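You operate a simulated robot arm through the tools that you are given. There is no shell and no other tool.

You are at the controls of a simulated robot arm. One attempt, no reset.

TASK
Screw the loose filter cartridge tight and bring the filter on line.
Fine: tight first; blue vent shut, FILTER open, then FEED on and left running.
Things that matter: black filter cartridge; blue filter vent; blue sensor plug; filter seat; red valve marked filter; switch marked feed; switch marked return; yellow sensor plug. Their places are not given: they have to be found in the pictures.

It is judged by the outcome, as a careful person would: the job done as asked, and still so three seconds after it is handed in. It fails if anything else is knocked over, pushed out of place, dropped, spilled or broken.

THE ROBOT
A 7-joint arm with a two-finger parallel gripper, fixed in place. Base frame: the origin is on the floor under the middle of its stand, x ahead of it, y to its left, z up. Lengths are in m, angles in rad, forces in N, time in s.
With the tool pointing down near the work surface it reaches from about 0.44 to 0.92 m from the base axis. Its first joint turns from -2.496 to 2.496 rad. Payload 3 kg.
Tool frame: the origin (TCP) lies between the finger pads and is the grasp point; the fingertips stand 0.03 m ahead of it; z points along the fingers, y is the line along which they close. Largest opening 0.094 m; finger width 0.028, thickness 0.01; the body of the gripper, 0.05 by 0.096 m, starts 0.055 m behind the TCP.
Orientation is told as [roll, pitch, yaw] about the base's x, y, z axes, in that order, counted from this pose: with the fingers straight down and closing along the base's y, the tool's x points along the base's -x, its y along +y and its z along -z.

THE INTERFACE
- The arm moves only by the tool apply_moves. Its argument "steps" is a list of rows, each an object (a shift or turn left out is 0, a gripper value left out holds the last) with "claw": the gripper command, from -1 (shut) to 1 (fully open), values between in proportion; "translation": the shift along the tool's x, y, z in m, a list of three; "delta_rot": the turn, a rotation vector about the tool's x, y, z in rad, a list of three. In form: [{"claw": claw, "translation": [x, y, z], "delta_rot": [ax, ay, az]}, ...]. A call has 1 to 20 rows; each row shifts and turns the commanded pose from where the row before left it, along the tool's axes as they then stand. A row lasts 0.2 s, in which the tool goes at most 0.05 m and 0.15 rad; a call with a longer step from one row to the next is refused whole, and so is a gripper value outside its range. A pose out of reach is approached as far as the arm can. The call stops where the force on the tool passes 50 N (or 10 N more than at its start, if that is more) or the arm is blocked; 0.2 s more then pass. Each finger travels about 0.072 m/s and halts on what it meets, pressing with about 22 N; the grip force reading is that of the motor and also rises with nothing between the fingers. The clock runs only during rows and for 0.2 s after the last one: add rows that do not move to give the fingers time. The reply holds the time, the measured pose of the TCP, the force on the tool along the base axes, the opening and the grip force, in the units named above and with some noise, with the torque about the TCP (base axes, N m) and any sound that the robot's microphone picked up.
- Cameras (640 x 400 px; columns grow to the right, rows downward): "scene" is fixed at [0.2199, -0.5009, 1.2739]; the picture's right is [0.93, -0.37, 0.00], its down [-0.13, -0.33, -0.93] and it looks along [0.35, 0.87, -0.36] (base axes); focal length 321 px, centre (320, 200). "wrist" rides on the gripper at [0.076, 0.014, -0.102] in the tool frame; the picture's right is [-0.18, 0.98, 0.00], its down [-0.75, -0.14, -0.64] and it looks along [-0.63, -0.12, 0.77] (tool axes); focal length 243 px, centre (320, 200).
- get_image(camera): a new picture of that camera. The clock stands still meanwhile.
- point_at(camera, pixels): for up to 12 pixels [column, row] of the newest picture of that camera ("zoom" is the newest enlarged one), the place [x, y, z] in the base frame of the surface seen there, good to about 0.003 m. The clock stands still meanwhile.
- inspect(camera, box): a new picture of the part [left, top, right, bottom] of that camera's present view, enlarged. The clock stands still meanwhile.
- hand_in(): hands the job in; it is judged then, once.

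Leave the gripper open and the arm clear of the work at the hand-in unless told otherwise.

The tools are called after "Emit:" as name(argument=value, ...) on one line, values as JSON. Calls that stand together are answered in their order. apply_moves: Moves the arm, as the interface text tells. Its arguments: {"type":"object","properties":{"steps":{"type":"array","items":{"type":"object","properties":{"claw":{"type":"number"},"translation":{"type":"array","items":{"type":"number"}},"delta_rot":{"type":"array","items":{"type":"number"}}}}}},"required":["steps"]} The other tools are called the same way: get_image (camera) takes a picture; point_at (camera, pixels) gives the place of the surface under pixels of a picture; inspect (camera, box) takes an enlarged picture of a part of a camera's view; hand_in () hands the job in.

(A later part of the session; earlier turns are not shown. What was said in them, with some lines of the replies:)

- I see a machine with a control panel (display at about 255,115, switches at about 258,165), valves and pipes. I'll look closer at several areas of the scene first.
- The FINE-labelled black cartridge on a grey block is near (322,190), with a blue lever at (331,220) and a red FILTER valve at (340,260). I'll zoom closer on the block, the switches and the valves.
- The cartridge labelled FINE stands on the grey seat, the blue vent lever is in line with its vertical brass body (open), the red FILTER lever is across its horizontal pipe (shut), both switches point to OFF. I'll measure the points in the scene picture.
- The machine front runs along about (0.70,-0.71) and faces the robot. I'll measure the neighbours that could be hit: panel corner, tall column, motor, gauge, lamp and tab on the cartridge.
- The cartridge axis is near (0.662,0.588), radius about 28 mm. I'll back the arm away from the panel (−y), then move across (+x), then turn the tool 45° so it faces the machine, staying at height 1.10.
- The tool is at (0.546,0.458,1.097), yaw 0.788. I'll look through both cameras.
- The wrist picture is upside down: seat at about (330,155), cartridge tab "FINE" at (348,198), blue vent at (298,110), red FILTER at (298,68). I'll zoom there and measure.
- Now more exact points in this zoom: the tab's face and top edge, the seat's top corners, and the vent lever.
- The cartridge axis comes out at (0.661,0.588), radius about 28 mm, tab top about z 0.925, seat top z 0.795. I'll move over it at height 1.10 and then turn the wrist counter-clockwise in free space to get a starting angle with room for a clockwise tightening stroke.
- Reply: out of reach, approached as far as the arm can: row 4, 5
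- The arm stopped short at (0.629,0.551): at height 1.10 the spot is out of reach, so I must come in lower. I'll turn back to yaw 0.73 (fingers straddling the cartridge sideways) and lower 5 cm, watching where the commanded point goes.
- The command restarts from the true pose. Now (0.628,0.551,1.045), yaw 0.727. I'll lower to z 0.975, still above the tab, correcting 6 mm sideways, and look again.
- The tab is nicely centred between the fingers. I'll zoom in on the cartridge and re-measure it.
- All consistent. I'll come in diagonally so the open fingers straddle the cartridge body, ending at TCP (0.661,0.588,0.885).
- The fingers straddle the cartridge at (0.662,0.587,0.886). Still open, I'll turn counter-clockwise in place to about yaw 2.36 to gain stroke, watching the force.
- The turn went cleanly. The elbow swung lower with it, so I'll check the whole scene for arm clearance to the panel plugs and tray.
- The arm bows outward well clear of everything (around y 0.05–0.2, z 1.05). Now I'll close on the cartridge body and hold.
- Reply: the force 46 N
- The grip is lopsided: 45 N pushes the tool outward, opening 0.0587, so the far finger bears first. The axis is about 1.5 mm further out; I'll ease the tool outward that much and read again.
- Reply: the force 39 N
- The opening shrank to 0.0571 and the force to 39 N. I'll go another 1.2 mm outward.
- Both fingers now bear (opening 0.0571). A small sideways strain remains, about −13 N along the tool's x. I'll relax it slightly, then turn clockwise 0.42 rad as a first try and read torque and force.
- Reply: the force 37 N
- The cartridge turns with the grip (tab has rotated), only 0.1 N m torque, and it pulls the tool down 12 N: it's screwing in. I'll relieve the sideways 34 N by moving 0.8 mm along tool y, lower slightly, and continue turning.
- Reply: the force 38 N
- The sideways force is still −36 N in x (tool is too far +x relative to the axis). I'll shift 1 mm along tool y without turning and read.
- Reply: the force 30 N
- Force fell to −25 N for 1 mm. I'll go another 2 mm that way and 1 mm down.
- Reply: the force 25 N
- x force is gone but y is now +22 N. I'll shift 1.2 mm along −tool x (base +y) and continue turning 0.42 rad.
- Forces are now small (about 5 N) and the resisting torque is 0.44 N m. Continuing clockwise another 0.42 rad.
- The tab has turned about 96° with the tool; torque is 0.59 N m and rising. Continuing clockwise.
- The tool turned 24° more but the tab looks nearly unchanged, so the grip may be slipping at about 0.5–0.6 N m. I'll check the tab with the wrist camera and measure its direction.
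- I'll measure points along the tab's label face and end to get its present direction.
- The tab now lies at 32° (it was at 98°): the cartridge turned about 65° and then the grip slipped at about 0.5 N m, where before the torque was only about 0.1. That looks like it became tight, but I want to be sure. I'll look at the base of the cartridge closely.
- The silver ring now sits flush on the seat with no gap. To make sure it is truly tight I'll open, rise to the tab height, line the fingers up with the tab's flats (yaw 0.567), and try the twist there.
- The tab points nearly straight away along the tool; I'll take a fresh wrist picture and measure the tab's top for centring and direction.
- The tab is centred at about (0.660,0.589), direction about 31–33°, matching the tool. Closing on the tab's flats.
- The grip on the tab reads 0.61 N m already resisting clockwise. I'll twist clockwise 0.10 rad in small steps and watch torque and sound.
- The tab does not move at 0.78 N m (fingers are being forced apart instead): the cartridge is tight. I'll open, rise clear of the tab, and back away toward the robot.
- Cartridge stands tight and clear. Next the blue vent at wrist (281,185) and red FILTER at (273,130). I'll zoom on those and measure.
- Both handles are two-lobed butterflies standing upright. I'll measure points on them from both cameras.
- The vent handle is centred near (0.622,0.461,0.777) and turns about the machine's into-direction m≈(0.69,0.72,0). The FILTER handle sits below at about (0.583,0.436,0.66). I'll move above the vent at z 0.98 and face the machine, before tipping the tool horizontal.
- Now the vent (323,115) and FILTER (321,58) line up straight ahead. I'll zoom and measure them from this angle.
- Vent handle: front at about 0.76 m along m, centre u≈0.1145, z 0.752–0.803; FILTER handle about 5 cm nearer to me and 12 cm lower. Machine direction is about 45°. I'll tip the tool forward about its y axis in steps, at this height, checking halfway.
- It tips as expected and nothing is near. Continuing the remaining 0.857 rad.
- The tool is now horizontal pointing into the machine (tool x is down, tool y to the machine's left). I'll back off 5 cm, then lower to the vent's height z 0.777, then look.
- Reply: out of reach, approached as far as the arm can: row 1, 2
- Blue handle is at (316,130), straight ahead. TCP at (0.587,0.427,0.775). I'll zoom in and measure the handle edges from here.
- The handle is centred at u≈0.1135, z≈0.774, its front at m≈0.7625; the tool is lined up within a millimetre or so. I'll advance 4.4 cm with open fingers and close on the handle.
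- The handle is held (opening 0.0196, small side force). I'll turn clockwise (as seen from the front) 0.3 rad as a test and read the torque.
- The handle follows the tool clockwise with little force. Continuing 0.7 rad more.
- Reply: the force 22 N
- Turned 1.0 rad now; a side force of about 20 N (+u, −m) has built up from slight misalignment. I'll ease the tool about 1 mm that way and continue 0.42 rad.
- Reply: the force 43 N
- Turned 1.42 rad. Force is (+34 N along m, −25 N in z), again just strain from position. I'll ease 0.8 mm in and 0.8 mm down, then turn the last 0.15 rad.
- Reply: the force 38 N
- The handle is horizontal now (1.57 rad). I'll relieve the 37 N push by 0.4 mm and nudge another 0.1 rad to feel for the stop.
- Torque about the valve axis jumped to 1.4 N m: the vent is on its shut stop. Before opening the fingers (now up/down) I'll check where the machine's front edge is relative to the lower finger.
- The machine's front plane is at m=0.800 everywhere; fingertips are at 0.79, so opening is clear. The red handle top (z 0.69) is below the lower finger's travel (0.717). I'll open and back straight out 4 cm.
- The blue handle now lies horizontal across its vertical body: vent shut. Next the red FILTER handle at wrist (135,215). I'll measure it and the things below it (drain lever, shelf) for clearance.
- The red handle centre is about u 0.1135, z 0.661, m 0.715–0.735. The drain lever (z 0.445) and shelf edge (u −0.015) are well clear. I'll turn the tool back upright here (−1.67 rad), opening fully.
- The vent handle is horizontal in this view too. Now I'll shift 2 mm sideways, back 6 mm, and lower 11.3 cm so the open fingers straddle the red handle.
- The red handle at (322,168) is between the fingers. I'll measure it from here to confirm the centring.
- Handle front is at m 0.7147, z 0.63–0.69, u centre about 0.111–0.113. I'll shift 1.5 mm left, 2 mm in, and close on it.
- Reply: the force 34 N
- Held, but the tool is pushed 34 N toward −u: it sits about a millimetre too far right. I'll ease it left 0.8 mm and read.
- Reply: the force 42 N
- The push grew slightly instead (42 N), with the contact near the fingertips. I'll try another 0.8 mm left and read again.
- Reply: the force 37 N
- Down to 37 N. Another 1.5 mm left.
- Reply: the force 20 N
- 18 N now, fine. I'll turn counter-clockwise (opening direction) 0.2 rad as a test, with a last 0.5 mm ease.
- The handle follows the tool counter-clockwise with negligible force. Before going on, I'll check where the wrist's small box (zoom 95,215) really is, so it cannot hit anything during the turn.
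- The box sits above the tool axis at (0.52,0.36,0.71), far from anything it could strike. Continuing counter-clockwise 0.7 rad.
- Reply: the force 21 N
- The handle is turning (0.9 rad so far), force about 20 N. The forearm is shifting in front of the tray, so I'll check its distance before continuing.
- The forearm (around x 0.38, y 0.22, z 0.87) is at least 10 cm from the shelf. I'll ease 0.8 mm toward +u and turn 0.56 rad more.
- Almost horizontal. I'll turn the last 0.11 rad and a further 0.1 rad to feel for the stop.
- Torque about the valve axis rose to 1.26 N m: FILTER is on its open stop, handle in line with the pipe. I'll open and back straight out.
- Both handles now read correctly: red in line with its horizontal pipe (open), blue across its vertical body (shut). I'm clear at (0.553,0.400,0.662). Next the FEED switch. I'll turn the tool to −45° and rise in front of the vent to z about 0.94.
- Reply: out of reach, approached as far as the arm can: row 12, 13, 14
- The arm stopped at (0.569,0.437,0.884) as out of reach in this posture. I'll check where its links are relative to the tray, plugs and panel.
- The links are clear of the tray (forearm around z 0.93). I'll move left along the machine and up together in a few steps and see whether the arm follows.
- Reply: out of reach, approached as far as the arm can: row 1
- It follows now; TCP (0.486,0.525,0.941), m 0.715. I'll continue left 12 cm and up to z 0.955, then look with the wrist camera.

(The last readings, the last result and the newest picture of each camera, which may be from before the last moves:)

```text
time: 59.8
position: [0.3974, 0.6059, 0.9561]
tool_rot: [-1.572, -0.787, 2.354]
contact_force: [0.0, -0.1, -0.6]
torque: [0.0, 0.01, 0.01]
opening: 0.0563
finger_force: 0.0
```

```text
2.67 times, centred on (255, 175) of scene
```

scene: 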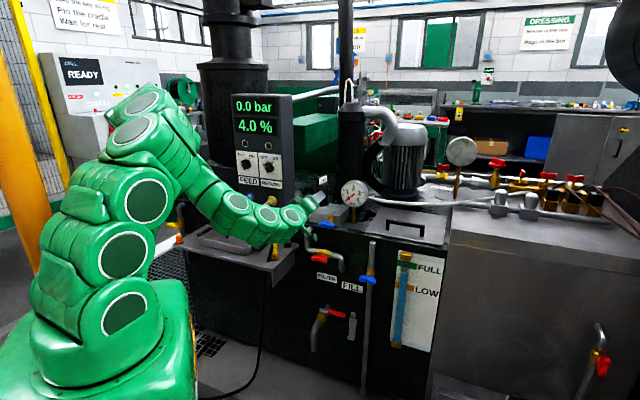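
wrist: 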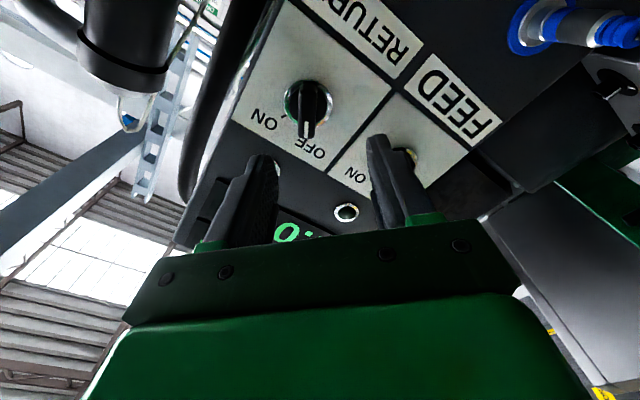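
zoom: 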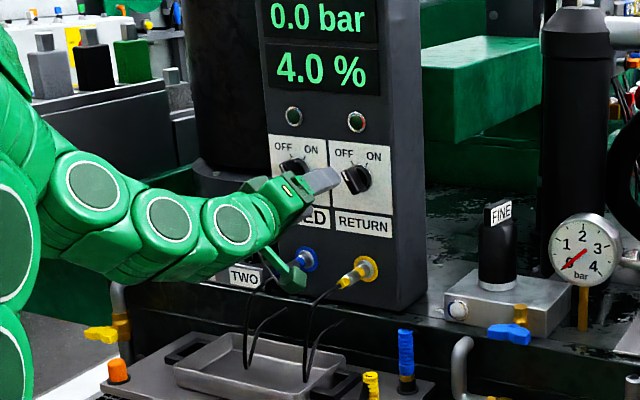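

The RETURN knob is at (308,105), and FEED's is just behind the right finger at (410,155). I'll measure both, and the panel plane.

Emit:
inspect(camera="wrist", box=[220, 40, 520, 240])

Emit:
point_at(camera="wrist", pixels=[[308, 95], [308, 110], [309, 132], [325, 92], [413, 156], [345, 140], [440, 150], [370, 110], [270, 130], [455, 105], [355, 170], [390, 30]])

Emit:
point_at(camera="scene", pixels=[[246, 165], [244, 162], [248, 168], [251, 161], [245, 168], [242, 165], [268, 168], [270, 165], [262, 150], [262, 180], [240, 180], [240, 150]])

```text
2.00 times, centred on (370, 140) of wrist
```

zoom: 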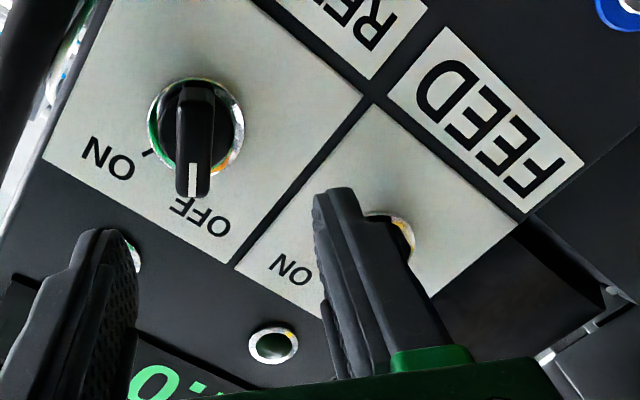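

```text
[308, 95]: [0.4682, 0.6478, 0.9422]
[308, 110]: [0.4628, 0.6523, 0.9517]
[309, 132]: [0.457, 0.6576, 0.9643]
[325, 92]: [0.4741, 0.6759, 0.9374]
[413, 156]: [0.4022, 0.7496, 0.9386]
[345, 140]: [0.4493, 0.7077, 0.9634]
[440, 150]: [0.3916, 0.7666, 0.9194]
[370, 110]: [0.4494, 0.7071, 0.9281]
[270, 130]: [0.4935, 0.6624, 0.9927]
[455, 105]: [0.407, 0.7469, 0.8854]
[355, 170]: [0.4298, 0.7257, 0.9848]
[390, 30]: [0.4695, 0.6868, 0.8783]
```

```text
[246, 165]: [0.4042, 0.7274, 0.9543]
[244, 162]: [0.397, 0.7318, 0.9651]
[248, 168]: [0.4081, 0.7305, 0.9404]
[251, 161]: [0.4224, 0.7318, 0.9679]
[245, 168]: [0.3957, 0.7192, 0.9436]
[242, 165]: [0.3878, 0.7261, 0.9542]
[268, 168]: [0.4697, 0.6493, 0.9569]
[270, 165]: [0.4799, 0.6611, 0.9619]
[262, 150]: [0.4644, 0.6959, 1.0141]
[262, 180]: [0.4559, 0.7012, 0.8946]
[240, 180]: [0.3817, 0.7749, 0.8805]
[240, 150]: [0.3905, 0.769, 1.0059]
```

RETURN's bar knob front is at m 0.788, tilted about 34° toward OFF; the panel face is at 0.817. FEED should be near u −0.231, z 0.948. I'll slide 8 cm left, staying 5 cm in front of the knobs, and look.

Emit:
apply_moves(steps=[{"claw": 0.2, "translation": [-0.0283, 0.0283, 0]}, {"translation": [-0.0283, 0.0283, 0]}])

Emit:
get_image(camera="wrist")

Emit:
inspect(camera="wrist", box=[220, 40, 460, 240])

```text
time: 60.4
position: [0.3403, 0.6603, 0.9551]
tool_rot: [-1.569, -0.785, 2.354]
contact_force: [0.6, 0.2, -0.7]
torque: [0.01, -0.01, -0.01]
opening: 0.0563
finger_force: 0.0
```

```text
taken
```

wrist: 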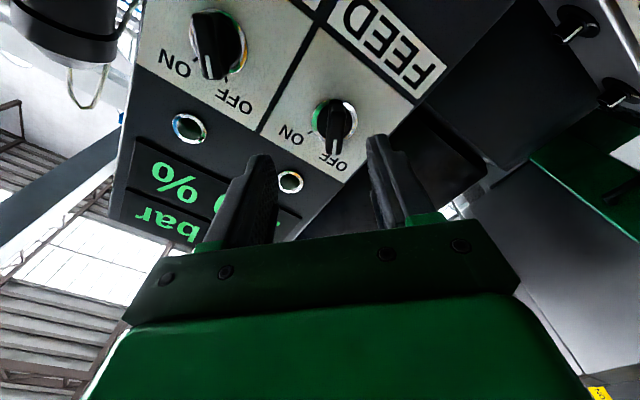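

```text
2.00 times, centred on (340, 140) of wrist
```

zoom: 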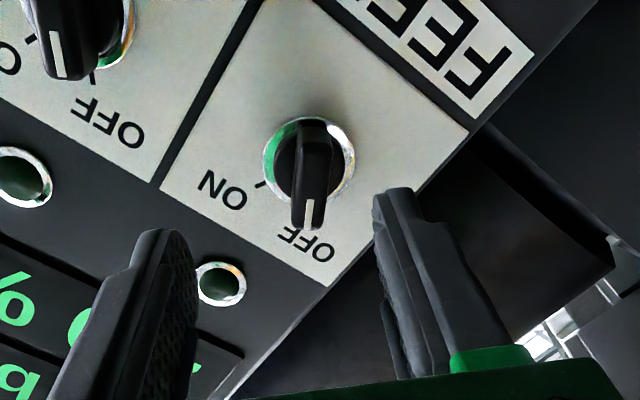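

Now FEED is clear in view at (334,122). I'll measure points on its bar, base ring and the ON/OFF marks.

Emit:
point_at(camera="zoom", pixels=[[317, 135], [315, 155], [313, 180], [308, 210], [348, 175], [268, 165], [310, 117], [335, 190], [262, 183], [300, 155], [328, 155], [295, 180]])

Emit:
point_at(camera="zoom", pixels=[[300, 205], [318, 205], [305, 140], [328, 140], [220, 190], [305, 245], [400, 130], [240, 120]])

```text
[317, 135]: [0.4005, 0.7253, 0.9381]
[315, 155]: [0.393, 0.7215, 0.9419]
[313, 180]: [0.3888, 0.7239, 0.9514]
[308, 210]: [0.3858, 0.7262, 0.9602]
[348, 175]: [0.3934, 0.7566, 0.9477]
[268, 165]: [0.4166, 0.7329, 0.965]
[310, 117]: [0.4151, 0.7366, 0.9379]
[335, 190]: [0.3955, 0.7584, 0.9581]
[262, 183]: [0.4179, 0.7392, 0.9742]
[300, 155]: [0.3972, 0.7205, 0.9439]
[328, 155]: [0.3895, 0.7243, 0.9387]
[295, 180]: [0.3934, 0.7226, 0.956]
```

```text
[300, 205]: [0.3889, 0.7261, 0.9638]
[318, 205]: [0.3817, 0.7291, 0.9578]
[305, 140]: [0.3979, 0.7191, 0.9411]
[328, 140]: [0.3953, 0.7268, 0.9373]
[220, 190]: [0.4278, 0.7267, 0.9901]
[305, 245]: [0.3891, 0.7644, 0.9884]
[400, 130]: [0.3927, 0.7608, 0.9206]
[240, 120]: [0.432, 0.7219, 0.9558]
```

FEED's axis is at about u −0.2375, z 0.952; bar front at m 0.786, about 10 mm wide, tilted 27° to OFF; the ON mark is about 25–30° the other way. I'll turn the tool to match (ρ −0.485), centre on it, and look before going in.

Emit:
apply_moves(steps=[{"claw": 0.2, "delta_rot": [0, 0, 0.1]}, {"delta_rot": [0, 0, 0.1]}, {"delta_rot": [0, 0, 0.1]}, {"translation": [-0.0026, 0.0113, 0]}, {"claw": 0.0}])

Emit:
get_image(camera="wrist")

Emit:
inspect(camera="wrist", box=[220, 60, 420, 240])

```text
time: 61.6
position: [0.3341, 0.6693, 0.9518]
tool_rot: [-1.568, -1.086, 2.352]
contact_force: [0.2, 0.3, -0.1]
torque: [-0.01, 0.01, -0.01]
opening: 0.0469
finger_force: 0.1
```

```text
taken
```

wrist: 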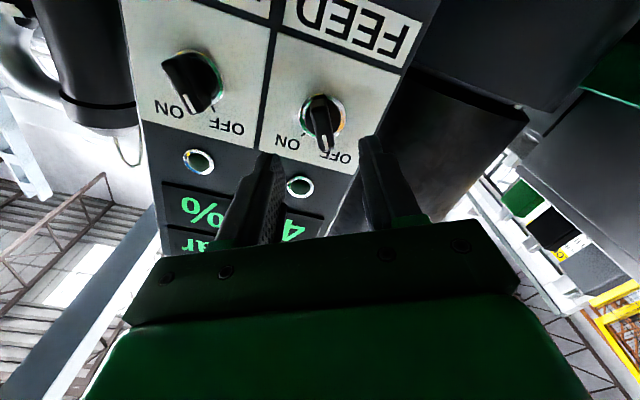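

```text
2.22 times, centred on (320, 150) of wrist
```

zoom: 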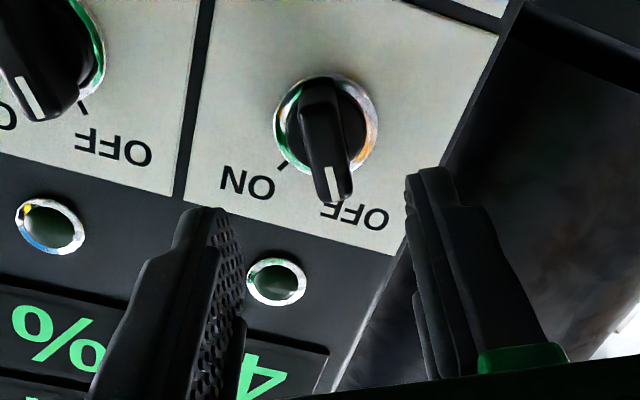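

The bar is aligned with the fingers and sits on the tool's axis. I'll measure its edges once more for exact centring.

Emit:
point_at(camera="zoom", pixels=[[310, 120], [335, 120], [315, 150], [343, 150], [320, 185], [348, 185], [333, 190], [320, 105], [285, 110], [375, 120], [325, 78], [360, 165]])

```text
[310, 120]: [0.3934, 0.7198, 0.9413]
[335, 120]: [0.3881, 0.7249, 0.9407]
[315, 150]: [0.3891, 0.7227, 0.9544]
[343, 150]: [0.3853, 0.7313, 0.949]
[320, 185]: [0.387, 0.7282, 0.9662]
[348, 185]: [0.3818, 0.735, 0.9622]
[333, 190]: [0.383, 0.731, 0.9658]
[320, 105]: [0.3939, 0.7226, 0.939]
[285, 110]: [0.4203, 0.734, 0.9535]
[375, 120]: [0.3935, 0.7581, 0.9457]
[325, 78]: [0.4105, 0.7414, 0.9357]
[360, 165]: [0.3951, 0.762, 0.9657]
```

Centre refined to u −0.240, z 0.953. I'll shift about 3 mm, advance 6 cm so the fingertips overlap the bar by about 13 mm, then close.

Emit:
apply_moves(steps=[{"claw": 0.0, "translation": [-0.0023, 0.0022, 0]}, {"translation": [0, 0, 0.02]}, {"translation": [0, 0, 0.02]}, {"translation": [0, 0, 0.012]}, {"translation": [0, 0, 0.0075]}, {"claw": -1}, {"claw": -1}, {"claw": -1}, {"claw": -1}])

Emit:
get_image(camera="wrist")

```text
time: 63.6
position: [0.3745, 0.7128, 0.9547]
tool_rot: [-1.57, -1.088, 2.352]
contact_force: [17.8, -3.7, 8.2]
torque: [0.23, -0.22, -0.24]
opening: 0.0137
finger_force: 44.7
```

```text
taken
```

wrist: 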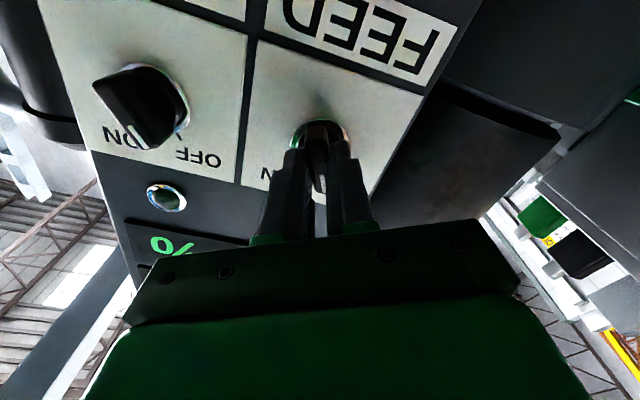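

The bar is gripped (opening 0.0137), small strain. All preconditions hold: cartridge tight, vent shut, FILTER open. Now I'll turn FEED clockwise toward ON, 0.45 rad first.

Emit:
apply_moves(steps=[{"claw": -1, "delta_rot": [0, 0, 0.15]}, {"claw": -1, "delta_rot": [0, 0, 0.15]}, {"claw": -1, "delta_rot": [0, 0, 0.15]}])

Emit:
inspect(camera="scene", box=[200, 80, 380, 220])

```text
time: 64.4
position: [0.3747, 0.7142, 0.952]
tool_rot: [-1.589, -1.54, 2.371]
contact_force: [28.6, 9.0, 7.8]
torque: [0.8, -0.8, -0.17]
opening: 0.0141
finger_force: 45.0
```

```text
2.86 times, centred on (290, 150) of scene
```

zoom: 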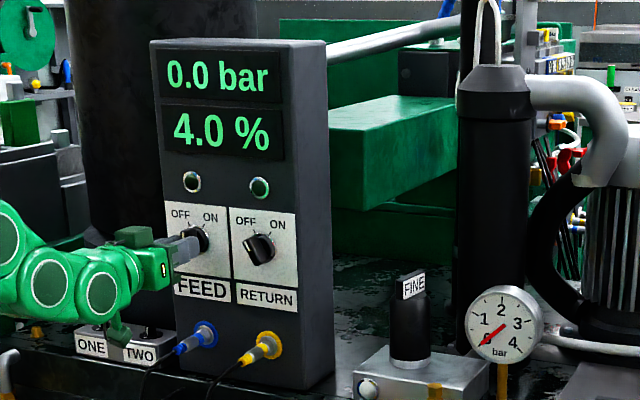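

About halfway; force 30 N, mostly pulling inward. I'll ease 0.3 mm in and 0.5 mm right and turn on 0.3 rad.

Emit:
apply_moves(steps=[{"claw": -1, "translation": [-0.0003, -0.0005, 0.0003]}, {"claw": -1, "delta_rot": [0, 0, 0.1]}, {"claw": -1, "delta_rot": [0, 0, 0.1]}, {"claw": -1, "delta_rot": [0, 0, 0.1]}])

Emit:
inspect(camera="scene", box=[200, 80, 380, 220])

```text
time: 65.4
position: [0.3741, 0.7136, 0.9532]
tool_rot: [1.569, -1.304, -0.785]
contact_force: [14.1, 10.6, 6.1]
torque: [0.4, -0.44, -0.06]
opening: 0.0138
finger_force: 44.8
```

```text
2.86 times, centred on (290, 150) of scene
```

zoom: 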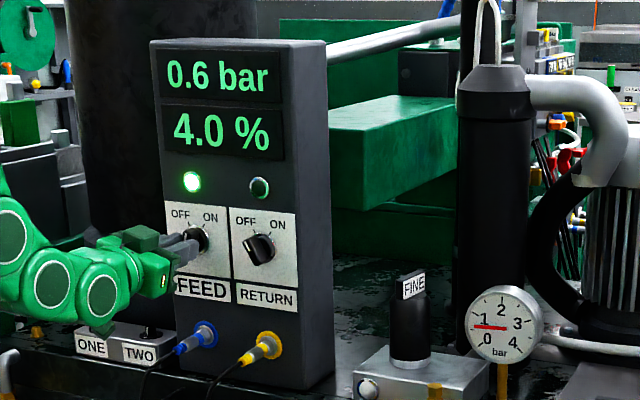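

The FEED lamp is lit and the pressure rises to 0.6 bar. I'll turn a little further, 0.2 rad, to bring the knob fully onto the ON mark.

Emit:
apply_moves(steps=[{"claw": -1, "delta_rot": [0, 0, 0.1]}, {"claw": -1, "delta_rot": [0, 0, 0.1]}])

Emit:
inspect(camera="scene", box=[200, 80, 380, 220])

```text
time: 66.0
position: [0.3721, 0.7137, 0.9521]
tool_rot: [1.568, -1.105, -0.783]
contact_force: [1.1, 13.7, 8.9]
torque: [0.25, -0.25, 0.17]
opening: 0.0137
finger_force: 45.1
```

```text
2.86 times, centred on (290, 150) of scene
```

zoom: 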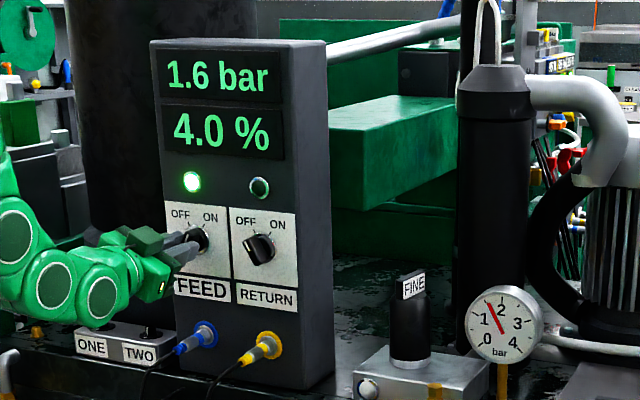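

1.6 bar, no stop felt yet. One more 0.1 rad in small steps.

Emit:
apply_moves(steps=[{"claw": -1, "delta_rot": [0, 0, 0.06]}, {"claw": -1, "delta_rot": [0, 0, 0.06]}])

Emit:
get_image(camera="wrist")

```text
time: 66.6
position: [0.3748, 0.7139, 0.9527]
tool_rot: [1.57, -0.988, -0.784]
contact_force: [-4.3, 27.5, 8.2]
torque: [-1.19, -0.97, 0.68]
opening: 0.0152
finger_force: 45.1
```

```text
taken
```

wrist: 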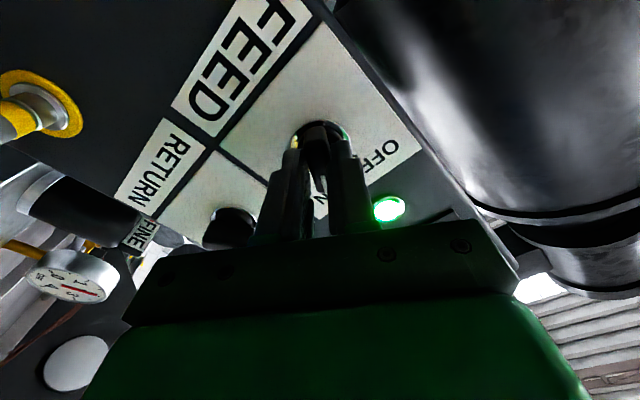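

The stop is reached (1.5 N m): FEED is fully ON. I'll open the fingers to about 5 cm and back straight out 6 cm.

Emit:
apply_moves(steps=[{"claw": 0.0}, {"claw": 0.0}, {"claw": 0.0, "translation": [0, 0, -0.01]}, {"claw": 0.0, "translation": [0, 0, -0.02]}, {"claw": 0.0, "translation": [0, 0, -0.03]}])

Emit:
get_image(camera="wrist")

Emit:
get_image(camera="scene")

Emit:
inspect(camera="scene", box=[200, 80, 380, 220])

```text
time: 67.8
position: [0.3304, 0.6714, 0.9537]
tool_rot: [1.569, -0.985, -0.785]
contact_force: [0.6, 0.6, 0.2]
torque: [0.02, 0.05, -0.01]
opening: 0.0472
finger_force: 0.1
```

```text
taken
```

wrist: 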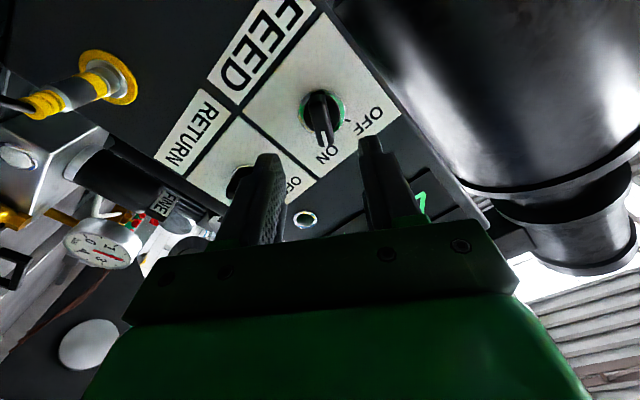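

```text
taken
```

scene: 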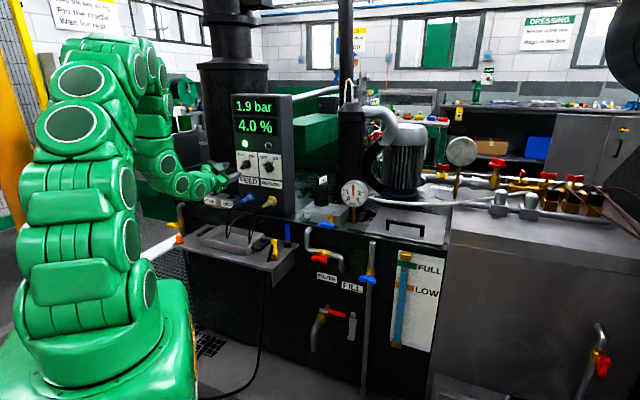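

```text
2.86 times, centred on (290, 150) of scene
```

zoom: 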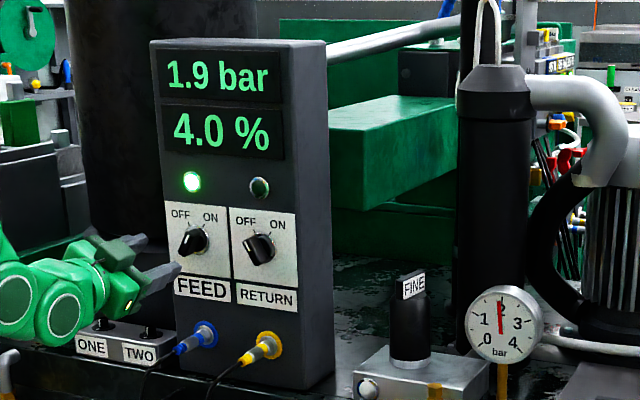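

The knob points to ON, lamp lit, 1.9 bar on display and gauge. I'll back further away from the panel, open fully, and let some seconds pass to check that everything holds.

Emit:
apply_moves(steps=[{"claw": 0.0, "translation": [0, 0, -0.03]}, {"claw": 0.5, "translation": [0, 0, -0.02]}, {"claw": 1, "delta_rot": [0, 0, -0.1465]}, {"claw": 1, "delta_rot": [0, 0, -0.1465]}, {"claw": 1, "delta_rot": [0, 0, -0.1465]}, {"claw": 1, "delta_rot": [0, 0, -0.1465]}, {"claw": 1}, {"claw": 1}, {"claw": 1}, {"claw": 1}])

Emit:
get_image(camera="scene")

Emit:
inspect(camera="scene", box=[280, 160, 380, 240])

```text
time: 70.0
position: [0.2966, 0.6355, 0.9543]
tool_rot: [-1.106, -1.57, 1.889]
contact_force: [0.2, -0.4, 0.1]
torque: [-0.01, -0.02, -0.02]
opening: 0.094
finger_force: 0.0
```

```text
taken
```

scene: 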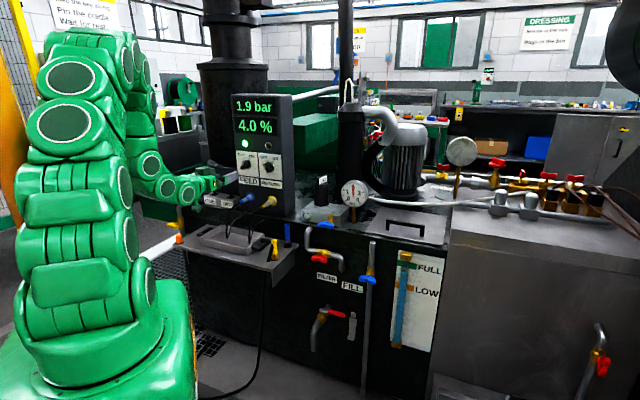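

```text
5.00 times, centred on (330, 200) of scene
```

zoom: 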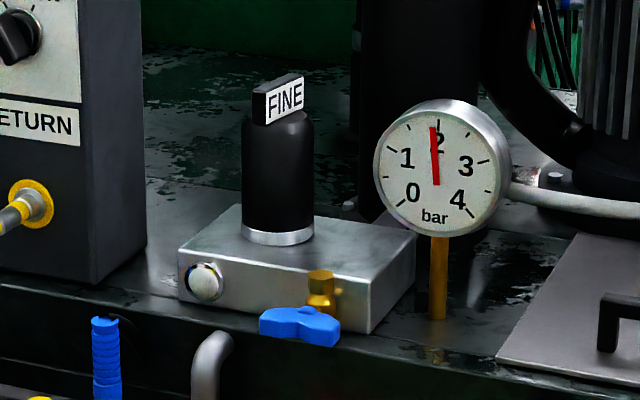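

Pressure is steady at 1.9 bar, no leak at the seat. I'll let 3 more seconds pass and check all the handles and the rest once more.

Emit:
apply_moves(steps=[{"claw": 1}, {"claw": 1}, {"claw": 1}, {"claw": 1}, {"claw": 1}, {"claw": 1}, {"claw": 1}, {"claw": 1}, {"claw": 1}, {"claw": 1}, {"claw": 1}, {"claw": 1}, {"claw": 1}, {"claw": 1}, {"claw": 1}])

Emit:
inspect(camera="scene", box=[180, 80, 300, 180])

Emit:
inspect(camera="scene", box=[180, 180, 380, 300])

Emit:
inspect(camera="scene", box=[290, 165, 380, 280])

```text
time: 73.2
position: [0.2964, 0.6355, 0.9544]
tool_rot: [-0.736, -1.571, 1.52]
contact_force: [0.0, -0.6, -0.4]
torque: [0.0, -0.03, 0.02]
opening: 0.0939
finger_force: 0.1
```

```text
4.00 times, centred on (240, 130) of scene
```

zoom: 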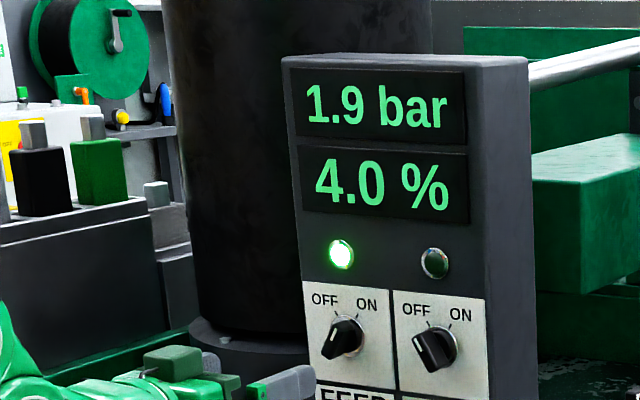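

```text
3.20 times, centred on (280, 240) of scene
```

zoom: 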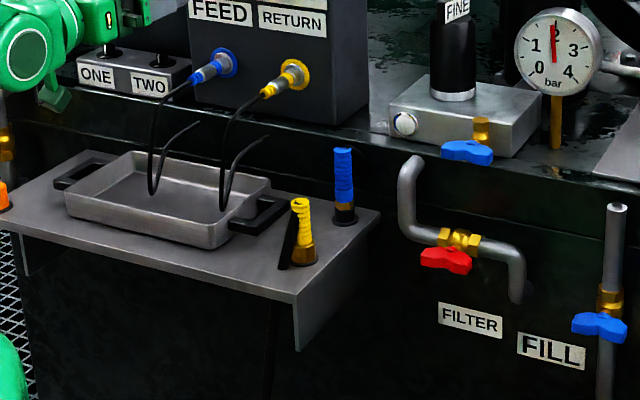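

```text
3.48 times, centred on (335, 222) of scene
```

zoom: 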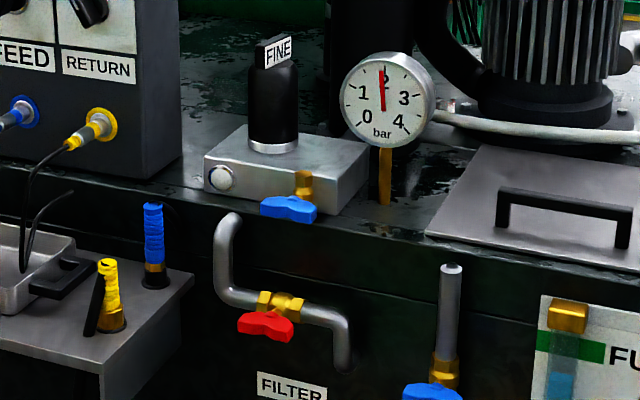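

Everything holds: cartridge seated and tight, blue vent horizontal (shut), red FILTER in line with its pipe (open), FEED lamp lit with 1.9 bar steady, RETURN still OFF, both plugs in place, nothing displaced. The gripper is open and about 10 cm clear of the panel. Handing in.

Emit:
hand_in()

```text
The job is handed in.
```

The filter is on line: the cartridge is tight, the vent is shut, FILTER is open and FEED is running at a steady 1.9 bar. I handed the job in with that state holding for the last few seconds I watched. I saw no leak at the seat.

| Step | What was done | How I know |
|---|---|---|
| 1. Cartridge | Turned clockwise about 65° until it stopped | It did not move at 0.78 N m on the tab, against about 0.1 N m while it was turning freely. |
| 2. Blue vent | Turned 90° clockwise to shut | It reached its stop, and the handle lies across its vertical body. |
| 3. FILTER valve | Turned 90° counter-clockwise to open | It reached its stop, and the handle lies in line with its pipe. |
| 4. FEED switch | Turned to ON and left running | It reached its stop and the lamp is lit. Pressure rose from 0.0 to 1.9 bar and stayed there. |

RETURN is still OFF, both sensor plugs are in place, and the last pictures show nothing knocked or moved. The gripper is open, with its fingertips about 10 cm in front of the switch knobs.
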